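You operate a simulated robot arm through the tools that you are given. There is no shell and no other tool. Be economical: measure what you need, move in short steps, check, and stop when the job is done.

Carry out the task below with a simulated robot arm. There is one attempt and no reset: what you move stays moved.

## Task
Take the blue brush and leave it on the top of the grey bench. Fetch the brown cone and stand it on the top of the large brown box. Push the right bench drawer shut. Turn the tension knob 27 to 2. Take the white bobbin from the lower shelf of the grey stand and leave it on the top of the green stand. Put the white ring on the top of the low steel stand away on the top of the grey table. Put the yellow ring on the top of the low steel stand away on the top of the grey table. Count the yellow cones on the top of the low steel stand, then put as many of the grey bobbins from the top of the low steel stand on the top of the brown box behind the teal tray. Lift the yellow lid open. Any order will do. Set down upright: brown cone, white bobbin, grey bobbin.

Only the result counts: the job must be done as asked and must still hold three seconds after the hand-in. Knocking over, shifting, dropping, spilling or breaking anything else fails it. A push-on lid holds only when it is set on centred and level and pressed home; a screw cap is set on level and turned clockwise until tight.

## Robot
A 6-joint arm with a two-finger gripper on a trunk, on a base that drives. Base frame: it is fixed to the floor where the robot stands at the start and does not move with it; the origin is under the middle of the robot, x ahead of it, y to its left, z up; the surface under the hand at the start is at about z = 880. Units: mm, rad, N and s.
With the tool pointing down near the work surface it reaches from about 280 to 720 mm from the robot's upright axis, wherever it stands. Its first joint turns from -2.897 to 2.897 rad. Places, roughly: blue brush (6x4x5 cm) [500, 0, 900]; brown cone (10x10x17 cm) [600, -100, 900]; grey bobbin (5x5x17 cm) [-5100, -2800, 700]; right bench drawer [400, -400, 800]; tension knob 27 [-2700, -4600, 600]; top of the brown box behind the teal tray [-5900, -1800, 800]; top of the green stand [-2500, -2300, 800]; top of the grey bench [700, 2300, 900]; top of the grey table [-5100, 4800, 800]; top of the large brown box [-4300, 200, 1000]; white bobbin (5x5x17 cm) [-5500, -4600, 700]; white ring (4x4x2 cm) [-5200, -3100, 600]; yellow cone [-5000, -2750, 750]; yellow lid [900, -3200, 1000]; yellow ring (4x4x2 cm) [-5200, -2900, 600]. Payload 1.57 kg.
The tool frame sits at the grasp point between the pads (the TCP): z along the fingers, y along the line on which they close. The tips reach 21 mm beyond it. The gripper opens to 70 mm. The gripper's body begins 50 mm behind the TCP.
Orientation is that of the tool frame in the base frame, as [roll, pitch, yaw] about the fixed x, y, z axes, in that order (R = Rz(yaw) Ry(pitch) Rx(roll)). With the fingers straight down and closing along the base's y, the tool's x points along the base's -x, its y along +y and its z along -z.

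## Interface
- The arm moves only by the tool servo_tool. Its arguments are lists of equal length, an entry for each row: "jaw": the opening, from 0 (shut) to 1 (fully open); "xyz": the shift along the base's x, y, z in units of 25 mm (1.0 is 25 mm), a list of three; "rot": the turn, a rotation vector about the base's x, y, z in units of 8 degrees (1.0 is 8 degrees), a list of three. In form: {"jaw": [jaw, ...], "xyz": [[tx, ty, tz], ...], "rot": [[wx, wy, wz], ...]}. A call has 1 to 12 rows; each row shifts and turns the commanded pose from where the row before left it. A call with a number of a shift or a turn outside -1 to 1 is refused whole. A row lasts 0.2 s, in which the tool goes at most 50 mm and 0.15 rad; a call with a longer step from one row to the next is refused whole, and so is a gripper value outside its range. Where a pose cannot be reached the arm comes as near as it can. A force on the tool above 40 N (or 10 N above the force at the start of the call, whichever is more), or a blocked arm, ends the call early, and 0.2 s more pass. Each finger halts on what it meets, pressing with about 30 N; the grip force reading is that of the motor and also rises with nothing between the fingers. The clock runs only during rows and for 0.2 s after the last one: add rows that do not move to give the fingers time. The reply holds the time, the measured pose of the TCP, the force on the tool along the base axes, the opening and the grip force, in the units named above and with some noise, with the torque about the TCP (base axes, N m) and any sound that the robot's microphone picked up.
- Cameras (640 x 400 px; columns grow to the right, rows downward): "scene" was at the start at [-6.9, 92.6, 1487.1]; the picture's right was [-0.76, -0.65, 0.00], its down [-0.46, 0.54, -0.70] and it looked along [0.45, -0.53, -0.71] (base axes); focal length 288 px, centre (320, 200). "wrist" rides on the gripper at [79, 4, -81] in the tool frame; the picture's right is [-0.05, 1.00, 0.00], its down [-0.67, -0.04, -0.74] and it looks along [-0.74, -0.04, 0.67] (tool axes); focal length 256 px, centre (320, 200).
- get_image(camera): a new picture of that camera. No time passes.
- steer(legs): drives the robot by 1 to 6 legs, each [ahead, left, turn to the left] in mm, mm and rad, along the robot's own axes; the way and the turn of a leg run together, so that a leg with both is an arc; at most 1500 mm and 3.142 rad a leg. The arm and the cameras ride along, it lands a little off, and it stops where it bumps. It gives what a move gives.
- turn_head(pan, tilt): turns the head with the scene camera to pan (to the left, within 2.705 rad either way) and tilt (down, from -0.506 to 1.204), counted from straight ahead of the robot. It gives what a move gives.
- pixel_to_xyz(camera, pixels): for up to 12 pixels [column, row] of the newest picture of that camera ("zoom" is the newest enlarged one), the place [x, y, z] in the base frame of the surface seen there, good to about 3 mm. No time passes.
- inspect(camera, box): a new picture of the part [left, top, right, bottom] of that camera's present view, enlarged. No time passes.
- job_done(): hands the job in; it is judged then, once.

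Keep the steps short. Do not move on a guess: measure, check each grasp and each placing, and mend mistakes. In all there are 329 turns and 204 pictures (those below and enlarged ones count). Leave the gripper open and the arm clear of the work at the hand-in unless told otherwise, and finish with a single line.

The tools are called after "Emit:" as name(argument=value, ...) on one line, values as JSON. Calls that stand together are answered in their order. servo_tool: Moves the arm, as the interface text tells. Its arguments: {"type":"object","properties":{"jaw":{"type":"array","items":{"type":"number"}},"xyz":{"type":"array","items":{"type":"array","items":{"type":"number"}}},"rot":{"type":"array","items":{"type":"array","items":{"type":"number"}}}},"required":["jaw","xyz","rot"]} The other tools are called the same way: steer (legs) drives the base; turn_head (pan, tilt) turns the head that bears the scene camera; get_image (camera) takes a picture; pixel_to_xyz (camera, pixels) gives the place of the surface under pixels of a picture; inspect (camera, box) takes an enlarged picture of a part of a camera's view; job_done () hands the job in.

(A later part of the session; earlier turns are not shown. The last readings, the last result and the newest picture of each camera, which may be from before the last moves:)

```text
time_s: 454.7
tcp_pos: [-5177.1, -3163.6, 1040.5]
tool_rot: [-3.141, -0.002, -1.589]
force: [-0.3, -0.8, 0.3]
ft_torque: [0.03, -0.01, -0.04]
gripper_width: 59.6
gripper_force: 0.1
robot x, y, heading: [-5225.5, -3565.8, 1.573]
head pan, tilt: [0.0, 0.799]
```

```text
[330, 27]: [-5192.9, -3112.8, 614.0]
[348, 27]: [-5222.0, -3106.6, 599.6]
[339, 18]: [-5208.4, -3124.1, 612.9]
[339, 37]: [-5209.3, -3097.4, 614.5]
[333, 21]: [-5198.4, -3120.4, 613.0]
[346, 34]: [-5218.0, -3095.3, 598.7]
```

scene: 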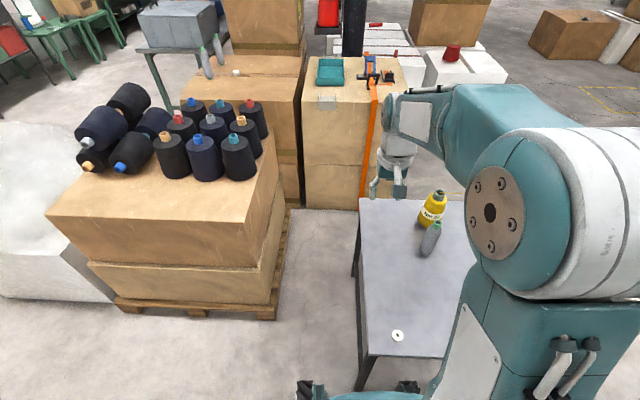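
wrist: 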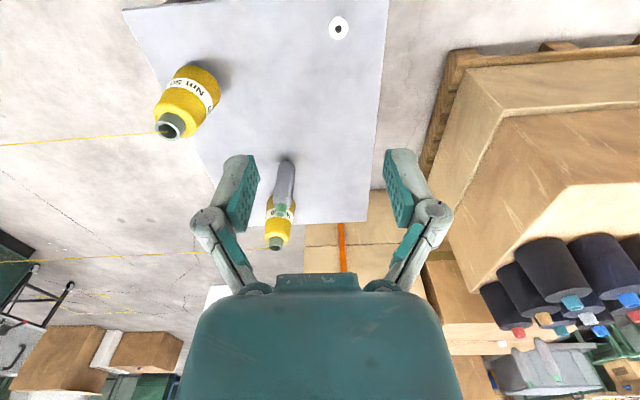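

Ring ≈(-5206,-3110). Moving above at z≈800.

Emit:
servo_tool(jaw=[0.85, 0.85, 0.85, 0.85, 0.85, 0.85, 0.85, 0.85, 0.85, 0.85], xyz=[[-0.116, 0.215, -0.96], [-0.116, 0.215, -0.96], [-0.116, 0.215, -0.96], [-0.116, 0.215, -0.96], [-0.116, 0.215, -0.96], [-0.116, 0.215, -0.96], [-0.116, 0.215, -0.96], [-0.116, 0.215, -0.96], [-0.116, 0.215, -0.96], [-0.116, 0.215, -0.96]], rot=[[0, 0, 0], [0, 0, 0], [0, 0, 0], [0, 0, 0], [0, 0, 0], [0, 0, 0], [0, 0, 0], [0, 0, 0], [0, 0, 0], [0, 0, 0]])

Emit:
get_image(camera="wrist")

Emit:
pixel_to_xyz(camera="wrist", pixels=[[305, 45], [335, 45], [320, 30], [320, 60], [320, 100]])

```text
time_s: 456.9
tcp_pos: [-5202.8, -3110.5, 800.3]
tool_rot: [-3.141, -0.002, -1.588]
force: [0.2, -0.3, -0.6]
ft_torque: [0.03, -0.01, 0.0]
gripper_width: 59.6
gripper_force: 0.1
robot x, y, heading: [-5226.5, -3566.1, 1.574]
head pan, tilt: [0.0, 0.799]
```

```text
117 pictures are left
```

wrist: 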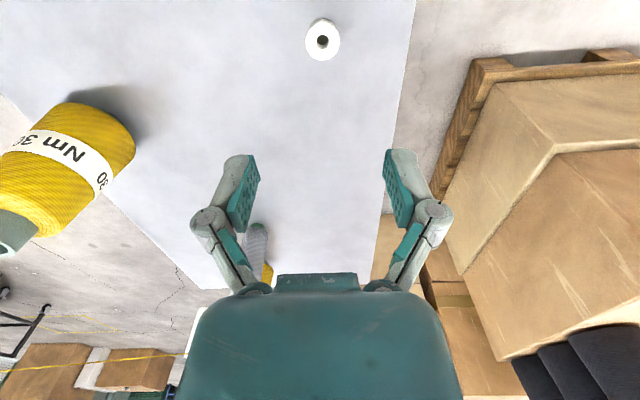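

```text
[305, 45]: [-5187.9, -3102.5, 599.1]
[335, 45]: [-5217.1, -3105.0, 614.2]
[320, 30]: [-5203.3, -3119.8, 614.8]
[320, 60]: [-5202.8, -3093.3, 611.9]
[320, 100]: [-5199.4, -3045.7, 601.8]
```

Centre ≈(-5205,-3108). Descending to 625 and closing.

Emit:
servo_tool(jaw=[0.85, 0.85, 0.85, 0.85, 0.85, 0.85, 0.85, 0.85, 0.85], xyz=[[-0.1, 0.08, -0.97], [0, 0, -0.97], [0, 0, -0.97], [0, 0, -0.97], [0, 0, -0.97], [0, 0, -0.97], [0, 0, -0.5], [0, 0, -0.4], [0, 0, -0.3]], rot=[[0, 0, 0], [0, 0, 0], [0, 0, 0], [0, 0, 0], [0, 0, 0], [0, 0, 0], [0, 0, 0], [0, 0, 0], [0, 0, 0]])

Emit:
get_image(camera="wrist")

```text
time_s: 458.9
tcp_pos: [-5207.9, -3108.1, 624.1]
tool_rot: [3.14, 0.0, -1.587]
force: [0.0, -0.5, -0.1]
ft_torque: [-0.01, -0.02, 0.06]
gripper_width: 59.8
gripper_force: 0.2
robot x, y, heading: [-5225.4, -3566.7, 1.579]
head pan, tilt: [0.0, 0.799]
```

```text
116 pictures are left
```

wrist: 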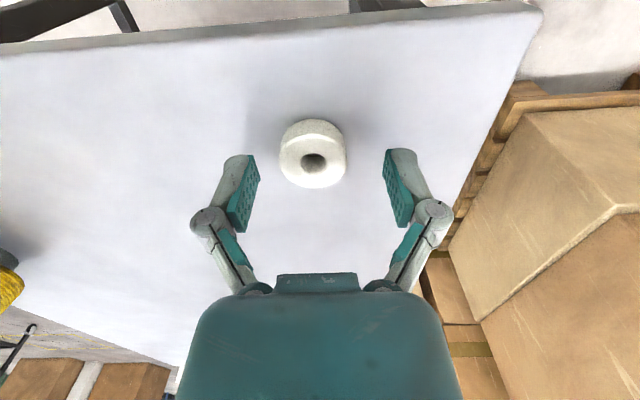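

Well positioned. Closing, then lifting and drawing in.

Emit:
servo_tool(jaw=[0.6, 0.3, 0.0, 0, 0], xyz=[[0.06, 0, 0], [0, 0, 0], [0, 0, 0], [0, 0, 0], [0, 0, 0]], rot=[[0, 0, 0], [0, 0, 0], [0, 0, 0], [0, 0, 0], [0, 0, 0]])

Emit:
servo_tool(jaw=[0, 0, 0, 0, 0, 0, 0, 0, 0, 0, 0, 0], xyz=[[0, 0, 0.4], [0, 0, 1], [0, 0, 1], [0, 0, 1], [0, 0, 1], [0, 0, 1], [0, 0, 1], [0, 0, 1], [0, 0, 1], [0, 0, 1], [0, 0, 1], [0, 0, 1]], rot=[[0, 0, 0], [0, 0, 0], [0, 0, 0], [0, 0, 0], [0, 0, 0], [0, 0, 0], [0, 0, 0], [0, 0, 0], [0, 0, 0], [0, 0, 0], [0, 0, 0], [0, 0, 0]])

Emit:
servo_tool(jaw=[0, 0, 0, 0, 0, 0], xyz=[[0, 0, 1], [0, 0, 1], [0, 0, 1], [0, 0, 1], [0, 0, 1], [0, 0, 1]], rot=[[0, 0, 0], [0, 0, 0], [0, 0, 0], [0, 0, 0], [0, 0, 0], [0, 0, 0]])

Emit:
get_image(camera="wrist")

```text
time_s: 460.1
tcp_pos: [-5205.8, -3107.9, 625.1]
tool_rot: [3.141, -0.001, -1.589]
force: [-0.2, -0.9, 0.8]
ft_torque: [-0.01, -0.01, 0.03]
gripper_width: 30.3
gripper_force: 29.6
robot x, y, heading: [-5226.2, -3568.3, 1.576]
head pan, tilt: [0.0, 0.799]
```

```text
time_s: 462.7
tcp_pos: [-5205.3, -3107.7, 910.3]
tool_rot: [-3.141, -0.002, -1.588]
force: [-0.4, 0.1, 0.0]
ft_torque: [0.0, -0.01, -0.01]
gripper_width: 30.3
gripper_force: 29.5
robot x, y, heading: [-5226.4, -3566.4, 1.576]
head pan, tilt: [0.0, 0.799]
```

```text
time_s: 464.1
tcp_pos: [-5206.1, -3107.3, 1059.8]
tool_rot: [3.139, -0.001, -1.588]
force: [1.0, -0.7, -0.7]
ft_torque: [-0.01, -0.01, -0.03]
gripper_width: 30.4
gripper_force: 30.2
robot x, y, heading: [-5228.2, -3568.5, 1.576]
head pan, tilt: [0.0, 0.799]
```

```text
115 pictures are left
```

wrist: 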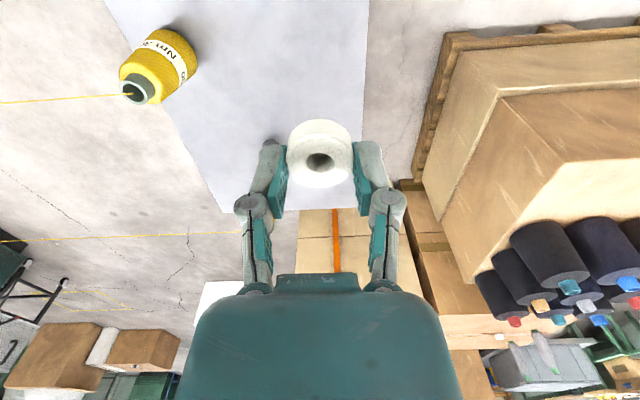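

White ring held (30 mm). Driving back to the grey table the same way.

Emit:
steer(legs=[[0, 1280, 0], [0, 1260, 0], [1450, 0, 0], [1450, 0, 0]])

```text
time_s: 490.0
tcp_pos: [-7775.9, -255.6, 1058.5]
tool_rot: [3.14, -0.001, -1.588]
force: [-0.1, -0.2, -1.1]
ft_torque: [0.0, 0.01, 0.0]
gripper_width: 29.3
gripper_force: 30.3
robot x, y, heading: [-7793.9, -708.4, 1.579]
head pan, tilt: [0.0, 0.799]
```

On track. Continuing.

Emit:
steer(legs=[[1450, 0, -0.008], [1480, 0, 0], [650, -1250, 0], [450, -1040, 0]])

Emit:
get_image(camera="scene")

```text
time_s: 516.2
tcp_pos: [-5314.1, 3627.3, 1058.6]
tool_rot: [-3.14, -0.003, -1.656]
force: [0.7, -0.4, -0.3]
ft_torque: [-0.01, -0.02, -0.02]
gripper_width: 29.4
gripper_force: 29.8
robot x, y, heading: [-5364.5, 3170.4, 1.51]
head pan, tilt: [0.0, 0.799]
```

```text
114 pictures are left
```

scene: 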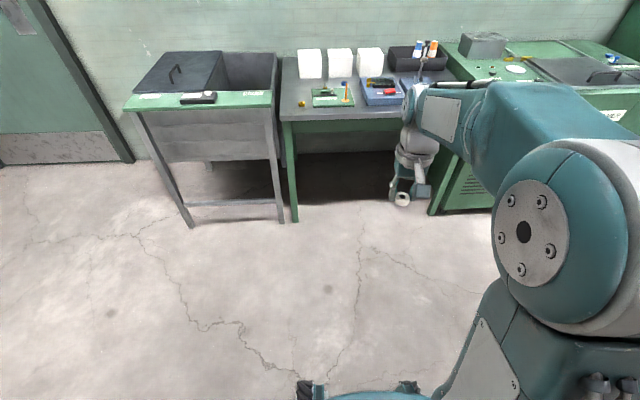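

Straightening, then left 150, ahead 740.

Emit:
steer(legs=[[0, 0, 0.06], [740, 150, 0]])

Emit:
get_image(camera="wrist")

Emit:
get_image(camera="scene")

```text
time_s: 520.8
tcp_pos: [-5475.5, 4388.5, 1058.0]
tool_rot: [-3.14, -0.002, -1.615]
force: [-0.1, 0.4, -0.5]
ft_torque: [0.02, -0.01, 0.01]
gripper_width: 29.3
gripper_force: 29.8
robot x, y, heading: [-5508.1, 3934.9, 1.55]
head pan, tilt: [0.0, 0.799]
```

```text
113 pictures are left
```

wrist: 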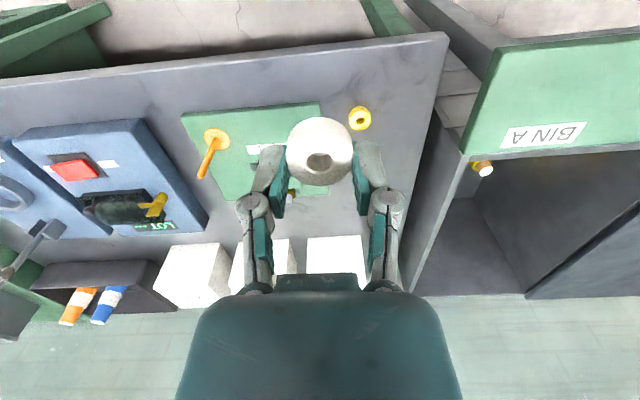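

```text
112 pictures are left
```

scene: 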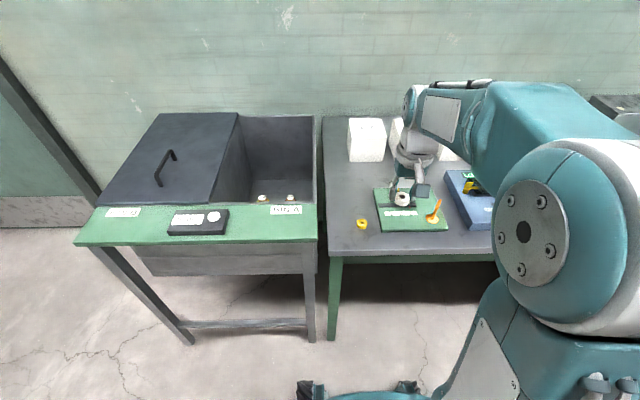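

Placing it at (-5525,4600), 90 mm behind the yellow ring.

Emit:
servo_tool(jaw=[0, 0, 0, 0, 0, 0, 0, 0, 0], xyz=[[-0.222, 0.942, -0.9], [-0.222, 0.942, -0.9], [-0.222, 0.942, -0.9], [-0.222, 0.942, -0.9], [-0.222, 0.942, -0.9], [-0.222, 0.942, -0.9], [-0.222, 0.942, -0.9], [-0.222, 0.942, -0.9], [-0.222, 0.942, -0.9]], rot=[[0, 0, 0], [0, 0, 0], [0, 0, 0], [0, 0, 0], [0, 0, 0], [0, 0, 0], [0, 0, 0], [0, 0, 0], [0, 0, 0]])

Emit:
get_image(camera="wrist")

```text
time_s: 522.8
tcp_pos: [-5524.6, 4599.9, 857.8]
tool_rot: [3.141, 0.0, -1.615]
force: [1.1, -0.6, 0.7]
ft_torque: [0.02, -0.01, 0.01]
gripper_width: 29.6
gripper_force: 29.2
robot x, y, heading: [-5508.3, 3933.5, 1.547]
head pan, tilt: [0.0, 0.799]
```

```text
111 pictures are left
```

wrist: 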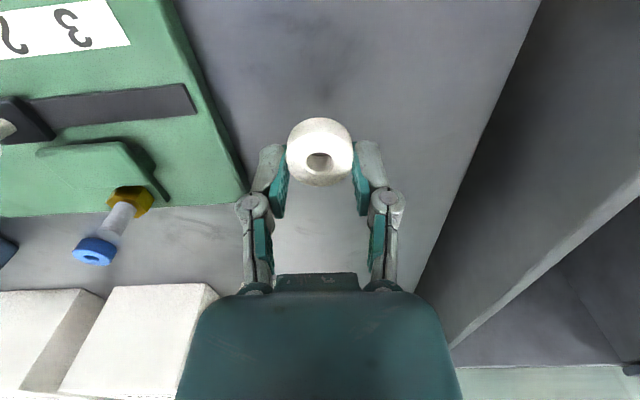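

Clear around. Lowering to contact (expected TCP≈825).

Emit:
servo_tool(jaw=[0, 0, 0, 0, 0, 0, 0, 0], xyz=[[0, 0, -0.7], [0, 0, -0.3], [0, 0, -0.15], [0, 0, 0], [0, 0, -0.08], [0, 0, 0], [0, 0, -0.06], [0, 0, 0]], rot=[[0, 0, 0], [0, 0, 0], [0, 0, 0], [0, 0, 0], [0, 0, 0], [0, 0, 0], [0, 0, 0], [0, 0, 0]])

```text
time_s: 524.6
tcp_pos: [-5526.4, 4599.0, 825.3]
tool_rot: [-3.141, 0.0, -1.615]
force: [0.0, -1.2, 0.3]
ft_torque: [-0.01, 0.01, 0.0]
gripper_width: 29.3
gripper_force: 29.9
robot x, y, heading: [-5507.9, 3930.9, 1.549]
head pan, tilt: [0.0, 0.799]
```

Emit:
servo_tool(jaw=[0, 0, 0, 0], xyz=[[0, 0, -0.05], [0, 0, 0], [0, 0, -0.04], [0, 0, 0]], rot=[[0, 0, 0], [0, 0, 0], [0, 0, 0], [0, 0, 0]])

```text
time_s: 525.6
tcp_pos: [-5524.9, 4600.8, 824.3]
tool_rot: [3.139, 0.002, -1.615]
force: [1.0, -5.4, 16.0]
ft_torque: [-0.13, -0.01, 0.0]
gripper_width: 29.4
gripper_force: 29.9
robot x, y, heading: [-5507.1, 3932.2, 1.551]
head pan, tilt: [0.0, 0.799]
```

Contact. Opening and rising, then drawing back.

Emit:
servo_tool(jaw=[0, 0.65, 0.65, 0.65, 0.65, 0.65, 0.65, 0.65, 0.65, 0.65, 0.65, 0.65], xyz=[[0, 0, 0.03], [0, 0, 0], [0, 0, 0], [0, 0, 0.2], [0, 0, 0.6], [0, 0, 1], [0, 0, 1], [0, 0, 1], [0, -1, 1], [0, -1, 1], [0, -1, 1], [0, -1, 1]], rot=[[0, 0, 0], [0, 0, 0], [0, 0, 0], [0, 0, 0], [0, 0, 0], [0, 0, 0], [0, 0, 0], [0, 0, 0], [0, 0, 0], [0, 0, 0], [0, 0, 0], [0, 0, 0]])

Emit:
servo_tool(jaw=[0.8, 1, 1, 1, 1], xyz=[[0, -1, 0.5], [0, -1, 0.5], [0, -1, 0.5], [0, -1, 0], [0, -1, 0]], rot=[[0, 0, 0], [0, 0, 0], [0, 0, 0], [0, 0, 0], [0, 0, 0]])

Emit:
get_image(camera="wrist")

```text
time_s: 528.2
tcp_pos: [-5524.3, 4500.5, 1016.6]
tool_rot: [3.142, -0.003, -1.613]
force: [-0.6, 0.4, 0.2]
ft_torque: [0.03, -0.03, 0.0]
gripper_width: 45.4
gripper_force: 0.1
robot x, y, heading: [-5507.0, 3926.2, 1.54]
head pan, tilt: [0.0, 0.799]
```

```text
time_s: 529.4
tcp_pos: [-5526.5, 4372.8, 1052.7]
tool_rot: [3.141, -0.002, -1.613]
force: [0.4, -0.4, 0.7]
ft_torque: [0.0, 0.01, 0.02]
gripper_width: 70.1
gripper_force: 0.1
robot x, y, heading: [-5508.3, 3931.6, 1.551]
head pan, tilt: [0.0, 0.799]
```

```text
110 pictures are left
```

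wrist: 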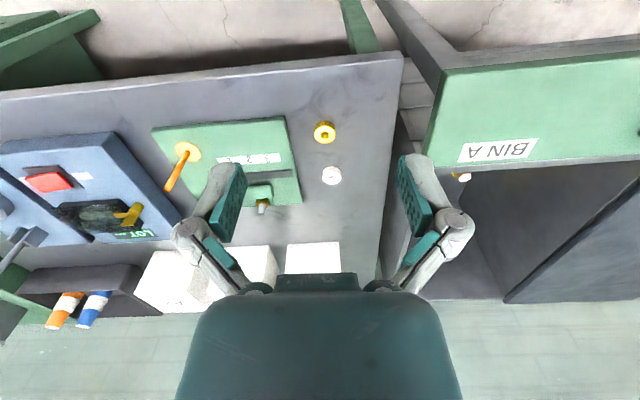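

Both rings are on the grey table. Now the white bobbin: retracing the route south.

Emit:
steer(legs=[[-1000, 950, 0.02], [-550, 1300, 0], [-1450, 0, 0], [-1450, 0, 0]])

```text
time_s: 556.8
tcp_pos: [-7760.9, -187.8, 1054.6]
tool_rot: [-3.141, -0.002, -1.639]
force: [-0.1, -0.3, -0.3]
ft_torque: [0.0, 0.02, -0.02]
gripper_width: 69.7
gripper_force: 0.0
robot x, y, heading: [-7754.3, -631.3, 1.522]
head pan, tilt: [0.0, 0.799]
```

Continuing: back to y≈-3500, then right to x≈-5600.

Emit:
steer(legs=[[0, 0, 0.05], [-1430, 0, 0], [-1430, 0, 0], [0, -1050, 0], [0, -1050, 0]])

Emit:
turn_head(pan=2.6, tilt=0.5)

Emit:
get_image(camera="scene")

```text
time_s: 581.0
tcp_pos: [-5592.6, -2977.8, 1054.2]
tool_rot: [-3.139, 0.001, -1.58]
force: [-0.3, 2.2, 0.5]
ft_torque: [-0.2, -0.03, 0.02]
gripper_width: 70.0
gripper_force: 0.0
robot x, y, heading: [-5553.5, -3415.1, 1.585]
head pan, tilt: [0.0, 0.799]
```

```text
time_s: 583.3
tcp_pos: [-5569.8, -2978.4, 1055.5]
tool_rot: [3.119, 0.001, -1.58]
force: [0.1, 0.4, -0.2]
ft_torque: [-0.01, 0.06, 0.01]
gripper_width: 69.9
gripper_force: 0.0
robot x, y, heading: [-5554.4, -3415.6, 1.581]
head pan, tilt: [2.601, 0.499]
```

```text
109 pictures are left
```

scene: 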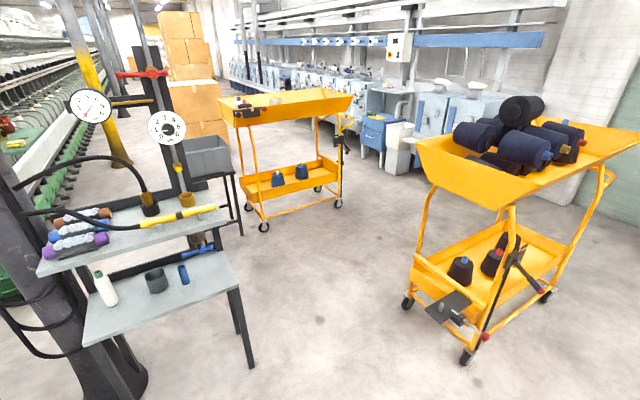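

I see the grey stand: the lower shelf holds the white bobbin at (105,290). Measuring the shelves.

Emit:
pixel_to_xyz(camera="scene", pixels=[[105, 290], [99, 273], [110, 305], [155, 280], [184, 275], [90, 330], [235, 290], [225, 255], [60, 270], [200, 225], [215, 210], [140, 270]])

Emit:
inspect(camera="scene", box=[0, 170, 280, 400])

```text
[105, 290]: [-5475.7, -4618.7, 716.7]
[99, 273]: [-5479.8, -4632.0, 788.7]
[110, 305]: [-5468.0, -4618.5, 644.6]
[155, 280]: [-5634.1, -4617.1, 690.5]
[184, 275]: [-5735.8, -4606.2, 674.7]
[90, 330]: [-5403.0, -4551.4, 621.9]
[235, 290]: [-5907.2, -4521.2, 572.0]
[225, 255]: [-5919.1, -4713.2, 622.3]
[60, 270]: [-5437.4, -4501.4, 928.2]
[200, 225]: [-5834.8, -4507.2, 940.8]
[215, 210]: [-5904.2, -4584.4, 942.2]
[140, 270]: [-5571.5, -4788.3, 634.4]
```

```text
1.74 times, centred on (140, 285) of scene
```

zoom: 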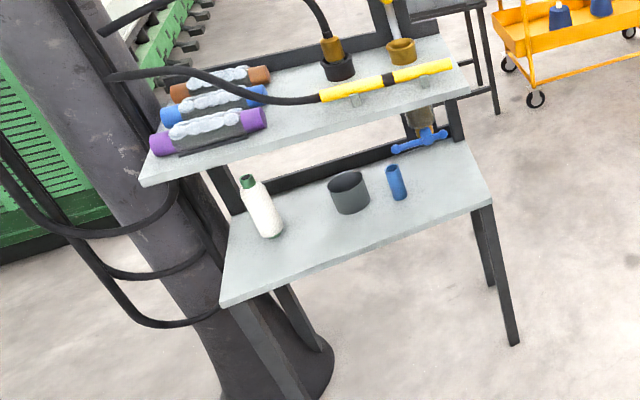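

The bobbin stands at (-5478,-4640) under the upper shelf (edge y≈-4500, z≈928–942), and the lower shelf is at z≈622. I'll come in from the front with a nearly horizontal tool. Turning to face the stand.

Emit:
steer(legs=[[0, 0, 3.13], [350, 70, 0]])

Emit:
turn_head(pan=0, tilt=0.7)

Emit:
get_image(camera="scene")

```text
time_s: 592.9
tcp_pos: [-5526.3, -4218.4, 1054.4]
tool_rot: [3.119, 0.0, 1.491]
force: [-0.4, 0.9, -0.2]
ft_torque: [0.02, -0.01, 0.0]
gripper_width: 69.7
gripper_force: 0.0
robot x, y, heading: [-5506.1, -3775.8, -1.63]
head pan, tilt: [2.601, 0.499]
```

```text
time_s: 595.2
tcp_pos: [-5524.5, -4217.3, 1055.8]
tool_rot: [3.12, 0.0, 1.49]
force: [-0.9, -0.6, -0.2]
ft_torque: [0.01, -0.01, 0.02]
gripper_width: 70.0
gripper_force: 0.2
robot x, y, heading: [-5507.0, -3775.0, -1.635]
head pan, tilt: [0.0, 0.7]
```

```text
107 pictures are left
```

scene: 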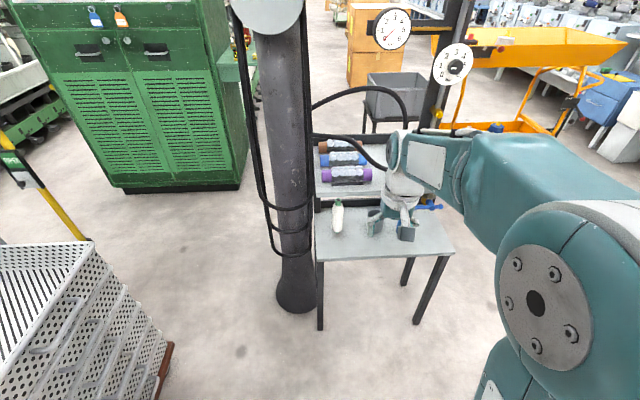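

Measuring the upper shelf edge, lower shelf front edge, bobbin and hoses from here.

Emit:
pixel_to_xyz(camera="scene", pixels=[[325, 196], [350, 192], [325, 258], [440, 250], [337, 203], [337, 220], [330, 230], [272, 250], [290, 207], [385, 258], [352, 230], [305, 200]])

Emit:
inspect(camera="scene", box=[240, 130, 480, 340])

```text
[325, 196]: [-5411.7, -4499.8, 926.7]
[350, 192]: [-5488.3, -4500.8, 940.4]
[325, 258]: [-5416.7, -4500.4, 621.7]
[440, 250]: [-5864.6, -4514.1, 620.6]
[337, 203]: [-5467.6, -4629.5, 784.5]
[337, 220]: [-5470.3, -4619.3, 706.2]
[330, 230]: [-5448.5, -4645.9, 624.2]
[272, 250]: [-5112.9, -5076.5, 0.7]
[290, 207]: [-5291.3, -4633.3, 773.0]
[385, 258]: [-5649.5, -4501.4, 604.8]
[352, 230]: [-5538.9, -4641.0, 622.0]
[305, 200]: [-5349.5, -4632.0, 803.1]
```

```text
1.90 times, centred on (360, 235) of scene
```

zoom: 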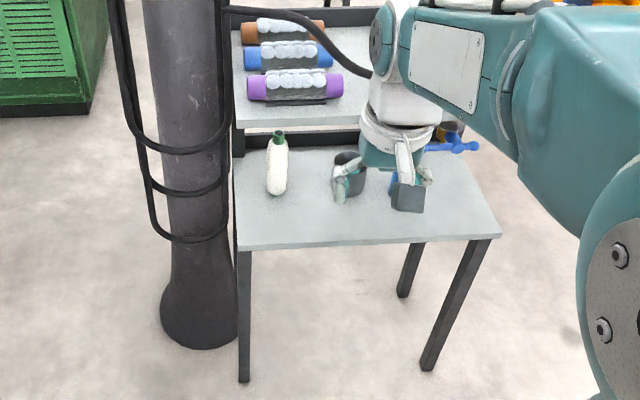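

The shelf edges are both at y≈-4500; the bobbin centre is ≈(-5472,-4642). First I align the heading, then tilt the tool forward 70° and lower in the free space before the stand.

Emit:
steer(legs=[[0, 30, 0.064]])

Emit:
servo_tool(jaw=[1, 1, 1, 1, 1, 1, 1, 1, 1, 1, 1, 1], xyz=[[0, -0.2, -1], [0, -0.2, -1], [0, -0.2, -1], [0, -0.2, -1], [0, -0.2, -1], [0, -0.2, -1], [0, -0.2, -1], [0, -0.2, -1], [0, -0.2, -1], [0, -0.2, -1], [0, -0.2, -1], [0, -0.2, -1]], rot=[[-0.73, 0, 0], [-0.73, 0, 0], [-0.73, 0, 0], [-0.73, 0, 0], [-0.73, 0, 0], [-0.73, 0, 0], [-0.73, 0, 0], [-0.73, 0, 0], [-0.73, 0, 0], [-0.73, 0, 0], [-0.73, 0, 0], [-0.73, 0, 0]])

Emit:
get_image(camera="wrist")

```text
time_s: 596.0
tcp_pos: [-5484.0, -4219.0, 1055.4]
tool_rot: [3.108, 0.001, 1.552]
force: [-0.1, 0.0, -0.5]
ft_torque: [-0.01, -0.07, 0.0]
gripper_width: 69.8
gripper_force: 0.1
robot x, y, heading: [-5479.3, -3776.3, -1.57]
head pan, tilt: [0.0, 0.7]
```

```text
time_s: 598.6
tcp_pos: [-5479.2, -4275.5, 765.2]
tool_rot: [3.089, 1.174, 1.52]
force: [-0.3, -0.2, 0.1]
ft_torque: [0.02, 0.0, -0.03]
gripper_width: 70.2
gripper_force: 0.2
out of reach, approached as far as the arm can: row 6
robot x, y, heading: [-5480.0, -3775.3, -1.566]
head pan, tilt: [0.0, 0.7]
```

```text
105 pictures are left
```

wrist: 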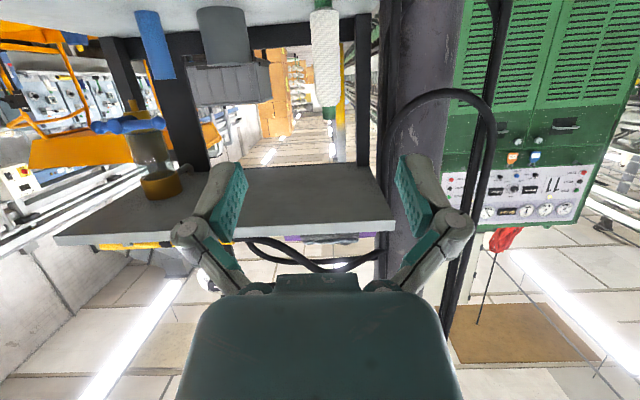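

The bobbin shows upside-down at (325,60), the upper shelf's underside at (300,205). Measuring.

Emit:
pixel_to_xyz(camera="wrist", pixels=[[325, 20], [325, 60], [325, 95], [325, 108], [314, 60], [338, 60], [300, 220], [390, 225], [355, 20], [440, 100], [222, 40], [365, 120]])

```text
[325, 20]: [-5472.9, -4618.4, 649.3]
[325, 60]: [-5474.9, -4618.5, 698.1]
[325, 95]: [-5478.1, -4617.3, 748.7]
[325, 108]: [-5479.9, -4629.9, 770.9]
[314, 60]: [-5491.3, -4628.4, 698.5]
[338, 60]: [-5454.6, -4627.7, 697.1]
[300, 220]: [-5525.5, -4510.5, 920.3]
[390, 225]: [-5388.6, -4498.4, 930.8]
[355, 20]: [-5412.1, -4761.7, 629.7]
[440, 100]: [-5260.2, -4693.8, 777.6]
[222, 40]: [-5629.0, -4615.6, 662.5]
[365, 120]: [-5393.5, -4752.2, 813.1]
```

Bobbin centre ≈(-5474,-4640). Driving ahead 170 so the tips stop short of the shelf edge.

Emit:
steer(legs=[[170, 0, 0]])

Emit:
get_image(camera="wrist")

Emit:
get_image(camera="scene")

```text
time_s: 600.1
tcp_pos: [-5477.5, -4445.1, 764.9]
tool_rot: [3.087, 1.171, 1.525]
force: [0.4, 0.0, -0.2]
ft_torque: [0.02, -0.02, 0.0]
gripper_width: 70.1
gripper_force: 0.1
robot x, y, heading: [-5479.5, -3946.2, -1.559]
head pan, tilt: [0.0, 0.7]
```

```text
104 pictures are left
```

wrist: 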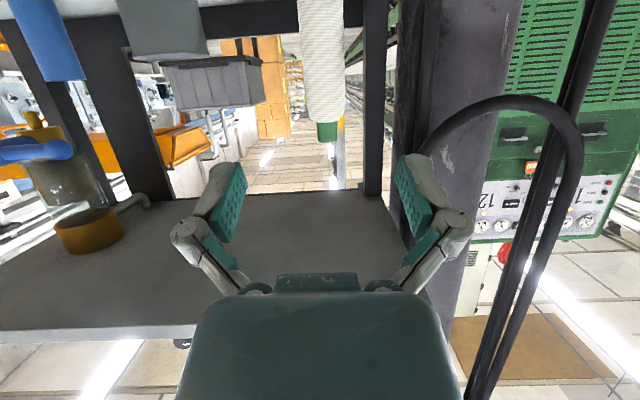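

```text
103 pictures are left
```

scene: 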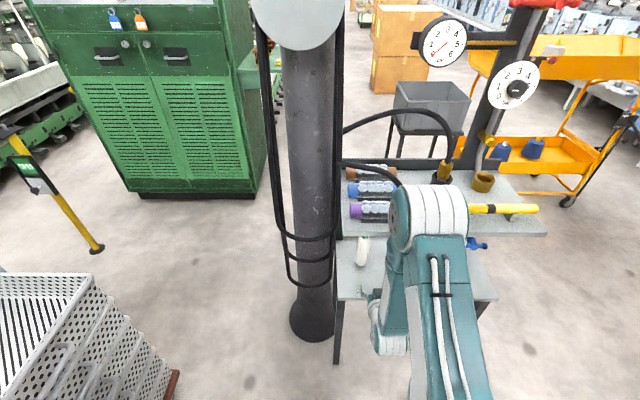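

Checking how near the arm's drum is to the upper shelf and refining the bobbin position.

Emit:
pixel_to_xyz(camera="scene", pixels=[[435, 190], [440, 230], [395, 215], [375, 300], [440, 186]])

Emit:
pixel_to_xyz(camera="wrist", pixels=[[301, 60], [343, 60], [322, 60], [322, 110], [328, 130], [304, 100], [342, 100]])

```text
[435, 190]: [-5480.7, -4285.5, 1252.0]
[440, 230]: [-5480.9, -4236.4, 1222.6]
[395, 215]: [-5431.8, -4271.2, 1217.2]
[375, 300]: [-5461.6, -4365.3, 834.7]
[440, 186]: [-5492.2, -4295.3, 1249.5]
```

```text
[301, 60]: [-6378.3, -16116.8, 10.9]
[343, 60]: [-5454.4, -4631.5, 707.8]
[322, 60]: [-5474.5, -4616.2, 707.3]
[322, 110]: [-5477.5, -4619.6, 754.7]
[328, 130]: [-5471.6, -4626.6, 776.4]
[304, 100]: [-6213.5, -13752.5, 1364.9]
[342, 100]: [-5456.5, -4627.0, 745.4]
```

Zooming on the arm's lower part to judge clearance to the upper shelf edge.

Emit:
inspect(camera="scene", box=[320, 170, 520, 370])

Emit:
pixel_to_xyz(camera="zoom", pixels=[[220, 390], [220, 330], [225, 280], [190, 390], [150, 370], [170, 330], [240, 240], [165, 300]])

```text
2.00 times, centred on (420, 270) of scene
```

zoom: 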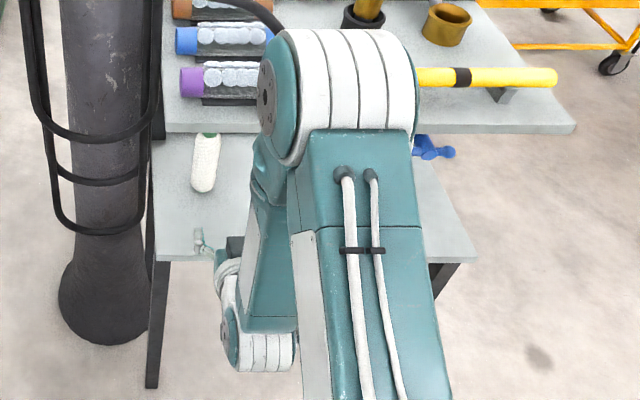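

```text
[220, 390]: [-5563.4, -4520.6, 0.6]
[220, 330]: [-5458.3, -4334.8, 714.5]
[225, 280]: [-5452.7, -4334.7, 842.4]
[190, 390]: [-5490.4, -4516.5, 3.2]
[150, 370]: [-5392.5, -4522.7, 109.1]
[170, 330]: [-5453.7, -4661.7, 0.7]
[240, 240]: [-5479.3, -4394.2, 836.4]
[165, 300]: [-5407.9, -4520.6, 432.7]
```

Measuring the wrist drum and forearm surface more exactly.

Emit:
pixel_to_xyz(camera="zoom", pixels=[[265, 350], [290, 350], [230, 345], [262, 180], [255, 220], [265, 280], [275, 200], [270, 320], [232, 265], [235, 250]])

```text
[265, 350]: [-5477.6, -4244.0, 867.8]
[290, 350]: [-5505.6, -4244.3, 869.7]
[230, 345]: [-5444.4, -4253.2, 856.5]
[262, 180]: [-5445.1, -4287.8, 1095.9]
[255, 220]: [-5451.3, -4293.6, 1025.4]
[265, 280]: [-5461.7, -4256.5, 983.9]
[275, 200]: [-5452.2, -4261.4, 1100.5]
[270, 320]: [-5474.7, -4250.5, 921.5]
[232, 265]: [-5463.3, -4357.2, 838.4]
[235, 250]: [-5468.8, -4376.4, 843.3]
```

J5 sits 168 mm behind the TCP, and the forearm rises from there. Backing the base 60 mm will lean the forearm away from the shelf. I'll then advance in stages.

Emit:
steer(legs=[[-60, 0, -0.01]])

Emit:
servo_tool(jaw=[1, 1, 1, 1, 1, 1], xyz=[[0.04, -0.7, -0.27], [0.04, -0.7, -0.27], [0.04, -0.7, -0.27], [0.04, -0.7, -0.27], [0, -0.7, -0.27], [0, -0.7, -0.25]], rot=[[0, 0, 0], [0, 0, 0], [0, 0, 0], [0, 0, 0], [0, 0, 0], [0, 0, 0]])

Emit:
get_image(camera="scene")

Emit:
get_image(camera="wrist")

```text
time_s: 601.0
tcp_pos: [-5482.0, -4384.0, 766.7]
tool_rot: [3.089, 1.174, 1.515]
force: [1.1, -0.4, 0.3]
ft_torque: [-0.01, -0.03, 0.0]
gripper_width: 70.0
gripper_force: 0.1
robot x, y, heading: [-5480.8, -3887.0, -1.573]
head pan, tilt: [0.0, 0.7]
```

```text
time_s: 602.5
tcp_pos: [-5477.2, -4489.4, 728.6]
tool_rot: [3.09, 1.175, 1.516]
force: [1.1, 0.6, -0.5]
ft_torque: [0.0, 0.0, 0.0]
gripper_width: 69.9
gripper_force: 0.0
robot x, y, heading: [-5480.5, -3887.4, -1.572]
head pan, tilt: [0.0, 0.7]
```

```text
101 pictures are left
```

scene: 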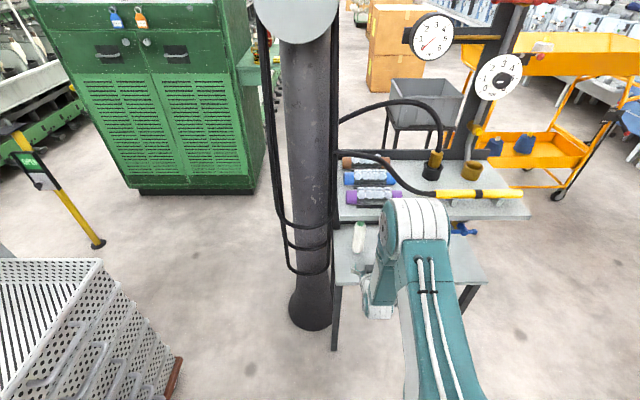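

```text
100 pictures are left
```

wrist: 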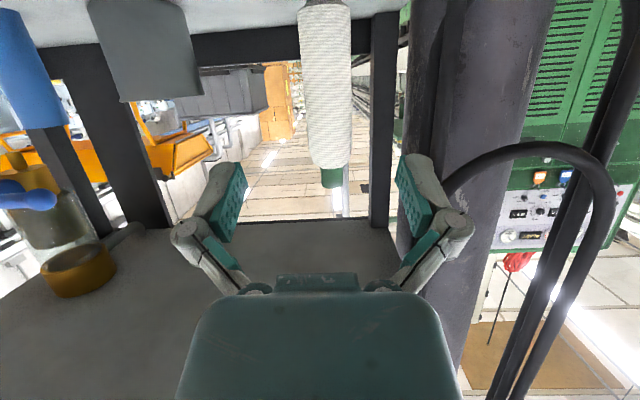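

Measuring drum, forearm and hose now.

Emit:
pixel_to_xyz(camera="scene", pixels=[[415, 205], [385, 235], [380, 262], [378, 290], [372, 280], [418, 250], [325, 250], [385, 205]])

Emit:
pixel_to_xyz(camera="wrist", pixels=[[306, 60], [350, 60], [328, 60], [332, 180], [540, 150], [460, 190], [390, 200], [328, 150]])

```text
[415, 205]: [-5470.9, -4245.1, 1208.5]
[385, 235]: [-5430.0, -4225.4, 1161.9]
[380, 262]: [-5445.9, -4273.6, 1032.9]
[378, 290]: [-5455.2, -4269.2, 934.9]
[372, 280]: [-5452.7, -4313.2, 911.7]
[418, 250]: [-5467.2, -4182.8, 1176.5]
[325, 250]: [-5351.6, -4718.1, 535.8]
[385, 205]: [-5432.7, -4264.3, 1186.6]
```

```text
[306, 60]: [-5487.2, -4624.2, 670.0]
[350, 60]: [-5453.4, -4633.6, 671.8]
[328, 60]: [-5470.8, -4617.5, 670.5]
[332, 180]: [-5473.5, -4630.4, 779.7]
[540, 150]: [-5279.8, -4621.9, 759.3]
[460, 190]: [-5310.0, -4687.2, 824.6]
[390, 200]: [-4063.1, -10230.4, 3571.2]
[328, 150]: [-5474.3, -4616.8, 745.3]
```

Clearance would be ~30 mm; backing another 50 mm gives more. Then advancing to 40 mm before the bobbin.

Emit:
steer(legs=[[-50, 0, 0]])

Emit:
servo_tool(jaw=[1, 1, 1, 1, 1, 1], xyz=[[0.03, -0.9, 0], [0.03, -0.9, 0], [0.03, -0.9, 0], [0.03, -0.9, 0], [0, -0.9, 0], [0, -0.9, 0]], rot=[[0, 0, 0], [0, 0, 0], [0, 0, 0], [0, 0, 0], [0, 0, 0], [0, 0, 0]])

Emit:
get_image(camera="wrist")

Emit:
inspect(camera="scene", box=[300, 160, 540, 340])

```text
time_s: 603.4
tcp_pos: [-5477.2, -4439.4, 727.7]
tool_rot: [3.089, 1.174, 1.512]
force: [0.0, 0.5, -0.2]
ft_torque: [-0.02, -0.04, 0.02]
gripper_width: 70.1
gripper_force: 0.1
robot x, y, heading: [-5479.5, -3838.7, -1.576]
head pan, tilt: [0.0, 0.7]
```

```text
time_s: 604.8
tcp_pos: [-5471.8, -4571.5, 724.0]
tool_rot: [3.091, 1.175, 1.514]
force: [0.3, -0.2, 0.7]
ft_torque: [0.0, 0.02, -0.04]
gripper_width: 69.9
gripper_force: 0.1
robot x, y, heading: [-5480.2, -3839.5, -1.575]
head pan, tilt: [0.0, 0.7]
```

```text
99 pictures are left
```

wrist: 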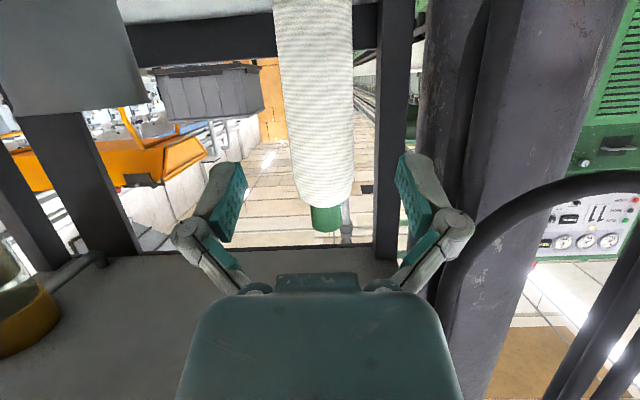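

```text
2.22 times, centred on (420, 250) of scene
```

zoom: 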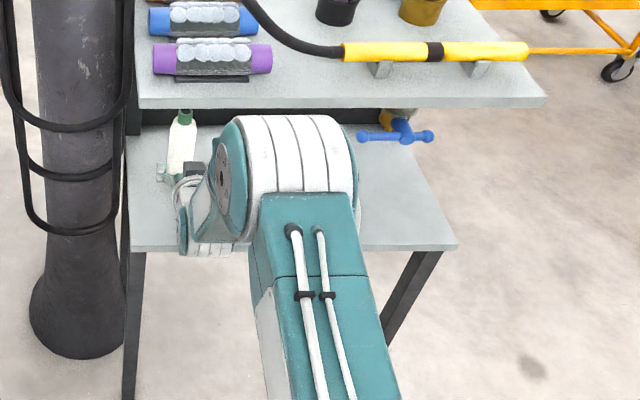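

The bobbin is centred (columns ~286–354 at row 180). Advancing the last 62 mm, then closing.

Emit:
servo_tool(jaw=[1, 1, 1, 1, 0, 0, 0, 0, 0], xyz=[[0, -0.65, 0.02], [0, -0.65, 0.02], [0, -0.65, 0.02], [0, -0.5, 0], [0, 0, 0], [0, 0, 0], [0, 0, 0], [0, 0, 0], [0, 0, 0]], rot=[[0, 0, 0], [0, 0, 0], [0, 0, 0], [0, 0, 0], [0, 0, 0], [0, 0, 0], [0, 0, 0], [0, 0, 0], [0, 0, 0]])

Emit:
get_image(camera="wrist")

```text
time_s: 606.8
tcp_pos: [-5474.8, -4635.4, 730.5]
tool_rot: [3.089, 1.177, 1.512]
force: [-0.1, -2.0, 6.8]
ft_torque: [-0.23, 0.13, 0.0]
gripper_width: 42.0
gripper_force: 30.1
robot x, y, heading: [-5478.1, -3837.5, -1.577]
head pan, tilt: [0.0, 0.7]
```

```text
97 pictures are left
```

wrist: 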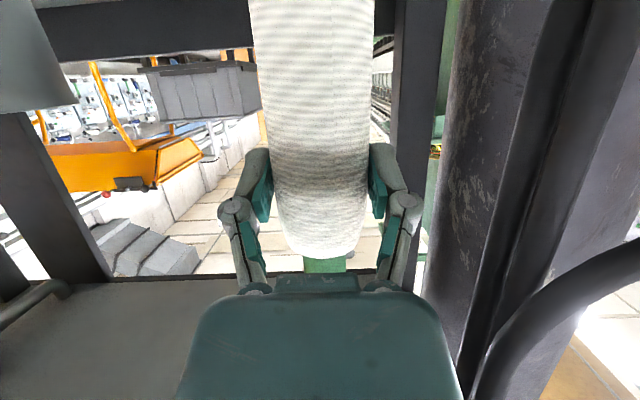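

Gripped at 42 mm. Lifting 30 mm and pulling straight back out.

Emit:
servo_tool(jaw=[0, 0, 0, 0, 0, 0, 0, 0, 0, 0, 0, 0], xyz=[[0, 0, 0.4], [0, 0, 0.8], [0, 0.9, 0], [0, 0.9, 0], [0, 0.9, 0], [0, 0.9, 0], [0, 0.9, 0], [0, 0.9, 0], [0, 0.9, 0], [0, 0.9, 0], [0, 0.9, 0], [0, 0.9, 0]], rot=[[0, 0, 0], [0, 0, 0], [0, 0, 0], [0, 0, 0], [0, 0, 0], [0, 0, 0], [0, 0, 0], [0, 0, 0], [0, 0, 0], [0, 0, 0], [0, 0, 0], [0, 0, 0]])

Emit:
steer(legs=[[-300, 0, 0]])

Emit:
get_image(camera="scene")

```text
time_s: 609.4
tcp_pos: [-5474.9, -4409.3, 760.1]
tool_rot: [3.09, 1.175, 1.512]
force: [-0.5, 0.2, -0.2]
ft_torque: [0.03, -0.03, -0.03]
gripper_width: 42.3
gripper_force: 30.7
robot x, y, heading: [-5482.0, -3837.8, -1.576]
head pan, tilt: [0.0, 0.7]
```

```text
time_s: 611.4
tcp_pos: [-5474.4, -4112.0, 759.1]
tool_rot: [3.091, 1.176, 1.517]
force: [0.1, -0.9, -1.0]
ft_torque: [0.01, 0.01, 0.03]
gripper_width: 42.1
gripper_force: 29.7
robot x, y, heading: [-5481.4, -3540.9, -1.57]
head pan, tilt: [0.0, 0.7]
```

```text
96 pictures are left
```

scene: 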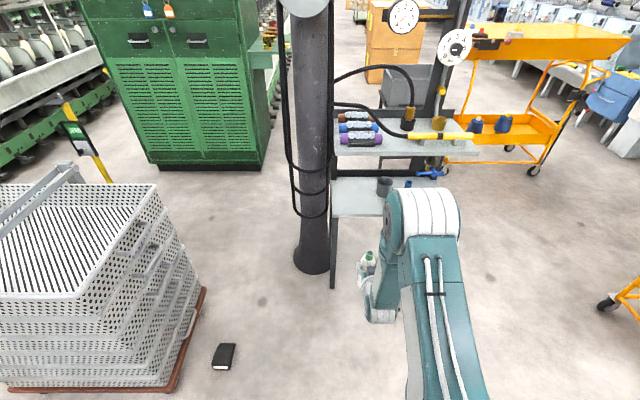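

Bobbin held upright. Raising it to z≈1000 for travel.

Emit:
servo_tool(jaw=[0, 0, 0, 0, 0, 0, 0, 0, 0, 0], xyz=[[0, 0.2, 1], [0, 0.2, 1], [0, 0.2, 1], [0, 0.2, 1], [0, 0.2, 1], [0, 0.2, 1], [0, 0.2, 1], [0, 0.2, 1], [0, 0.2, 1], [0, 0.2, 1]], rot=[[0, 0, 0], [0, 0, 0], [0, 0, 0], [0, 0, 0], [0, 0, 0], [0, 0, 0], [0, 0, 0], [0, 0, 0], [0, 0, 0], [0, 0, 0]])

Emit:
turn_head(pan=1.75, tilt=0.3)

Emit:
get_image(camera="scene")

```text
time_s: 613.6
tcp_pos: [-5473.0, -4063.3, 1008.8]
tool_rot: [3.086, 1.175, 1.514]
force: [0.4, -0.1, -1.8]
ft_torque: [0.01, 0.0, -0.03]
gripper_width: 42.3
gripper_force: 30.0
robot x, y, heading: [-5482.0, -3540.6, -1.573]
head pan, tilt: [0.0, 0.7]
```

```text
time_s: 615.4
tcp_pos: [-5472.5, -4064.1, 1008.3]
tool_rot: [3.088, 1.175, 1.513]
force: [-0.3, 0.1, -0.9]
ft_torque: [0.03, 0.01, 0.02]
gripper_width: 42.3
gripper_force: 29.9
robot x, y, heading: [-5478.5, -3539.9, -1.57]
head pan, tilt: [1.751, 0.3]
```

```text
95 pictures are left
```

scene: 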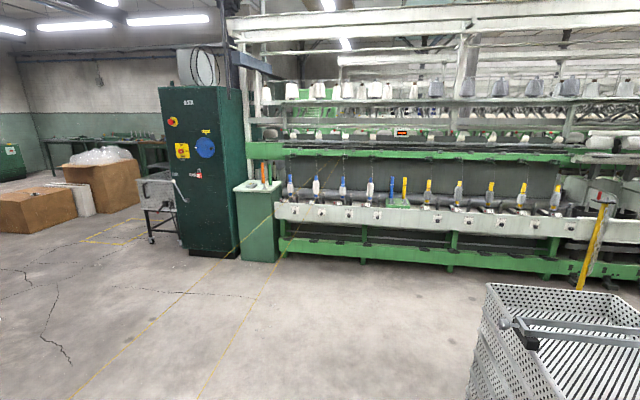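

The green stand is at (258,215), beside the dark cabinet. Measuring it and the frame rail.

Emit:
pixel_to_xyz(camera="scene", pixels=[[255, 187], [258, 230], [240, 185], [275, 186], [258, 258], [320, 213], [400, 218], [500, 225], [560, 228], [200, 235], [500, 300], [490, 380]])

Emit:
inspect(camera="scene", box=[220, 150, 420, 280])

```text
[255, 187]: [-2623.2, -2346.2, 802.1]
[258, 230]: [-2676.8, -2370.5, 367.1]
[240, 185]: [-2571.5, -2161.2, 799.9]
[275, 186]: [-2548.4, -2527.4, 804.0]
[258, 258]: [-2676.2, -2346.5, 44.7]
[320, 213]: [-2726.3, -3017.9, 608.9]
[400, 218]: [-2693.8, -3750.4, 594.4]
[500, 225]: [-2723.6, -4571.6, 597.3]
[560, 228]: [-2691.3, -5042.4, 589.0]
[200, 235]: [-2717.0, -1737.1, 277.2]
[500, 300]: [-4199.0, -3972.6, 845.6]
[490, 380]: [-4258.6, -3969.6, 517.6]
```

```text
3.08 times, centred on (320, 215) of scene
```

zoom: 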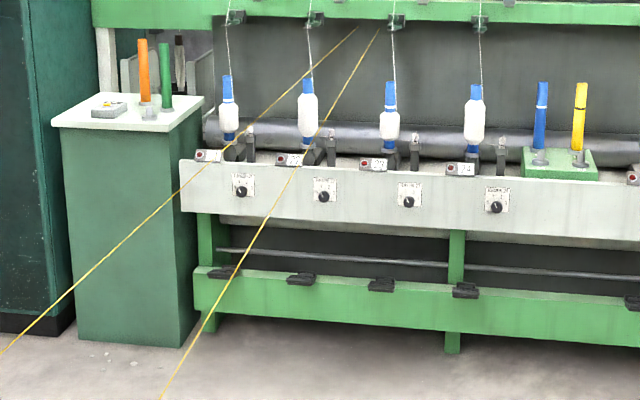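

Green stand: front x≈-2677, top z≈803, y -2150 to -2540. I'll turn left to face +x, drive east along y≈-3540, then north to y≈-2380, keeping back at x≈-3500.

Emit:
steer(legs=[[0, 0, 1.57], [1000, 0, 0], [980, 0, 0], [0, 1150, 0]])

Emit:
turn_head(pan=0, tilt=0.5)

Emit:
get_image(camera="scene")

```text
time_s: 634.5
tcp_pos: [-2993.7, -2355.7, 1007.7]
tool_rot: [3.085, 1.175, 3.093]
force: [-1.1, -0.3, -0.8]
ft_torque: [-0.01, 0.03, -0.02]
gripper_width: 42.2
gripper_force: 29.9
robot x, y, heading: [-3516.5, -2362.5, 0.007]
head pan, tilt: [1.751, 0.3]
```

```text
time_s: 636.3
tcp_pos: [-2993.2, -2353.4, 1009.1]
tool_rot: [3.088, 1.174, 3.094]
force: [-0.8, -0.3, -1.0]
ft_torque: [-0.01, 0.03, 0.01]
gripper_width: 42.6
gripper_force: 30.1
robot x, y, heading: [-3517.5, -2364.5, 0.008]
head pan, tilt: [0.0, 0.499]
```

```text
93 pictures are left
```

scene: 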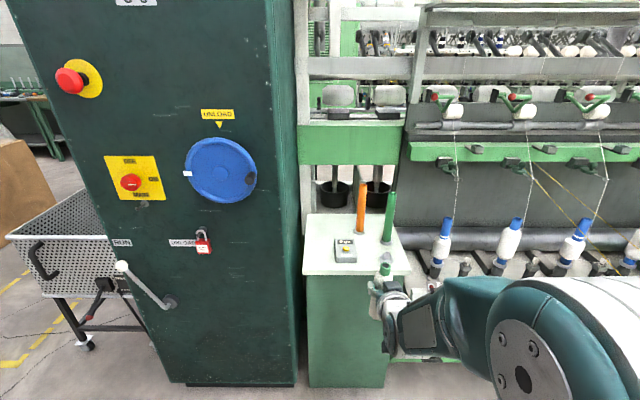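

Measuring the stand top: the button box at (345,250), tubes at (362,208) and (390,215), and free spots.

Emit:
inspect(camera="scene", box=[290, 170, 430, 300])

Emit:
pixel_to_xyz(camera="scene", pixels=[[305, 273], [400, 273], [325, 255], [370, 265], [385, 245], [322, 225], [345, 262], [357, 248], [335, 240], [400, 250], [387, 243], [360, 235]])

```text
3.08 times, centred on (360, 235) of scene
```

zoom: 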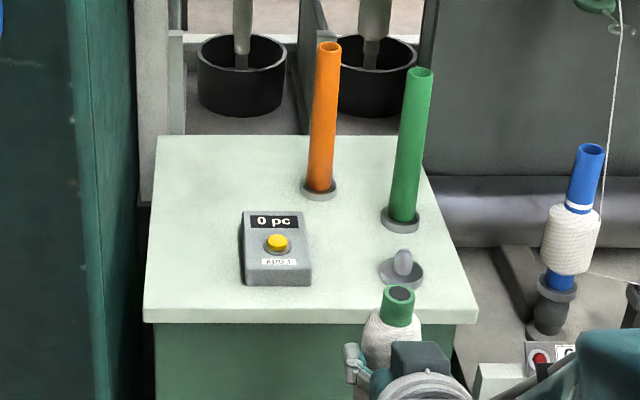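

```text
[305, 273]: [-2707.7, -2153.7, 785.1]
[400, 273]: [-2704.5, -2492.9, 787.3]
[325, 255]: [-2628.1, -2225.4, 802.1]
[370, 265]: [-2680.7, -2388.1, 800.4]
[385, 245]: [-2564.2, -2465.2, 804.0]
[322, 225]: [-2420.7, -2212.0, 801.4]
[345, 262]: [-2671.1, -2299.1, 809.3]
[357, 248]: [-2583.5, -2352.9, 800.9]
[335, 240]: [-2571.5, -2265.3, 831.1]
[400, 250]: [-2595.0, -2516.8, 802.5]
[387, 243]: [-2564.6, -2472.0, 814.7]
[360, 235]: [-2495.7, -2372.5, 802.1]
```

Measuring the peg, button box edges and candidate spot in the zoom.

Emit:
pixel_to_xyz(camera="zoom", pixels=[[380, 272], [422, 272], [402, 285], [403, 255], [312, 270], [305, 220], [345, 260], [345, 305], [345, 230], [245, 285], [300, 318], [333, 190]])

```text
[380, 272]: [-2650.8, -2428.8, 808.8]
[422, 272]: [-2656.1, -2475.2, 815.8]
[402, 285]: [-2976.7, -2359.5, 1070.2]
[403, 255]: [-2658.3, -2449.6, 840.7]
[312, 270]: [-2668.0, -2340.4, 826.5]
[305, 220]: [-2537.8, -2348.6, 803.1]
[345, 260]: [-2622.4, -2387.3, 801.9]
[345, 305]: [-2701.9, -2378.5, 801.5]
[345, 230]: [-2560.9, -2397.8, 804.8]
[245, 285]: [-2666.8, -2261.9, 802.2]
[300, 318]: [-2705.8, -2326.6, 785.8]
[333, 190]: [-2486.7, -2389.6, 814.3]
```

The gap centre is y≈-2383, between button box (-2338) and peg (-2429). Target (-2640,-2383). Driving 230 ahead and 27 right.

Emit:
steer(legs=[[230, -27, 0]])

Emit:
get_image(camera="scene")

Emit:
get_image(camera="wrist")

```text
time_s: 638.0
tcp_pos: [-2766.9, -2376.5, 1008.5]
tool_rot: [3.09, 1.175, 3.099]
force: [0.2, 0.0, -1.3]
ft_torque: [-0.02, 0.02, 0.02]
gripper_width: 42.6
gripper_force: 30.3
robot x, y, heading: [-3289.1, -2392.5, 0.012]
head pan, tilt: [0.0, 0.499]
```

```text
91 pictures are left
```

scene: 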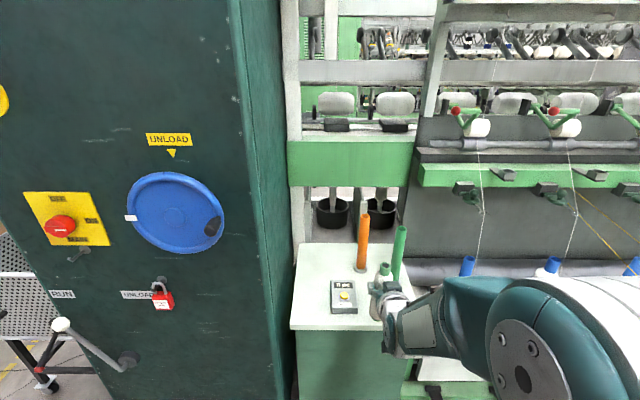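

```text
90 pictures are left
```

wrist: 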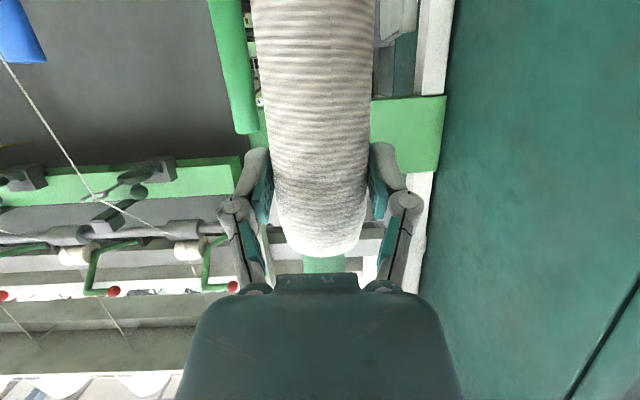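

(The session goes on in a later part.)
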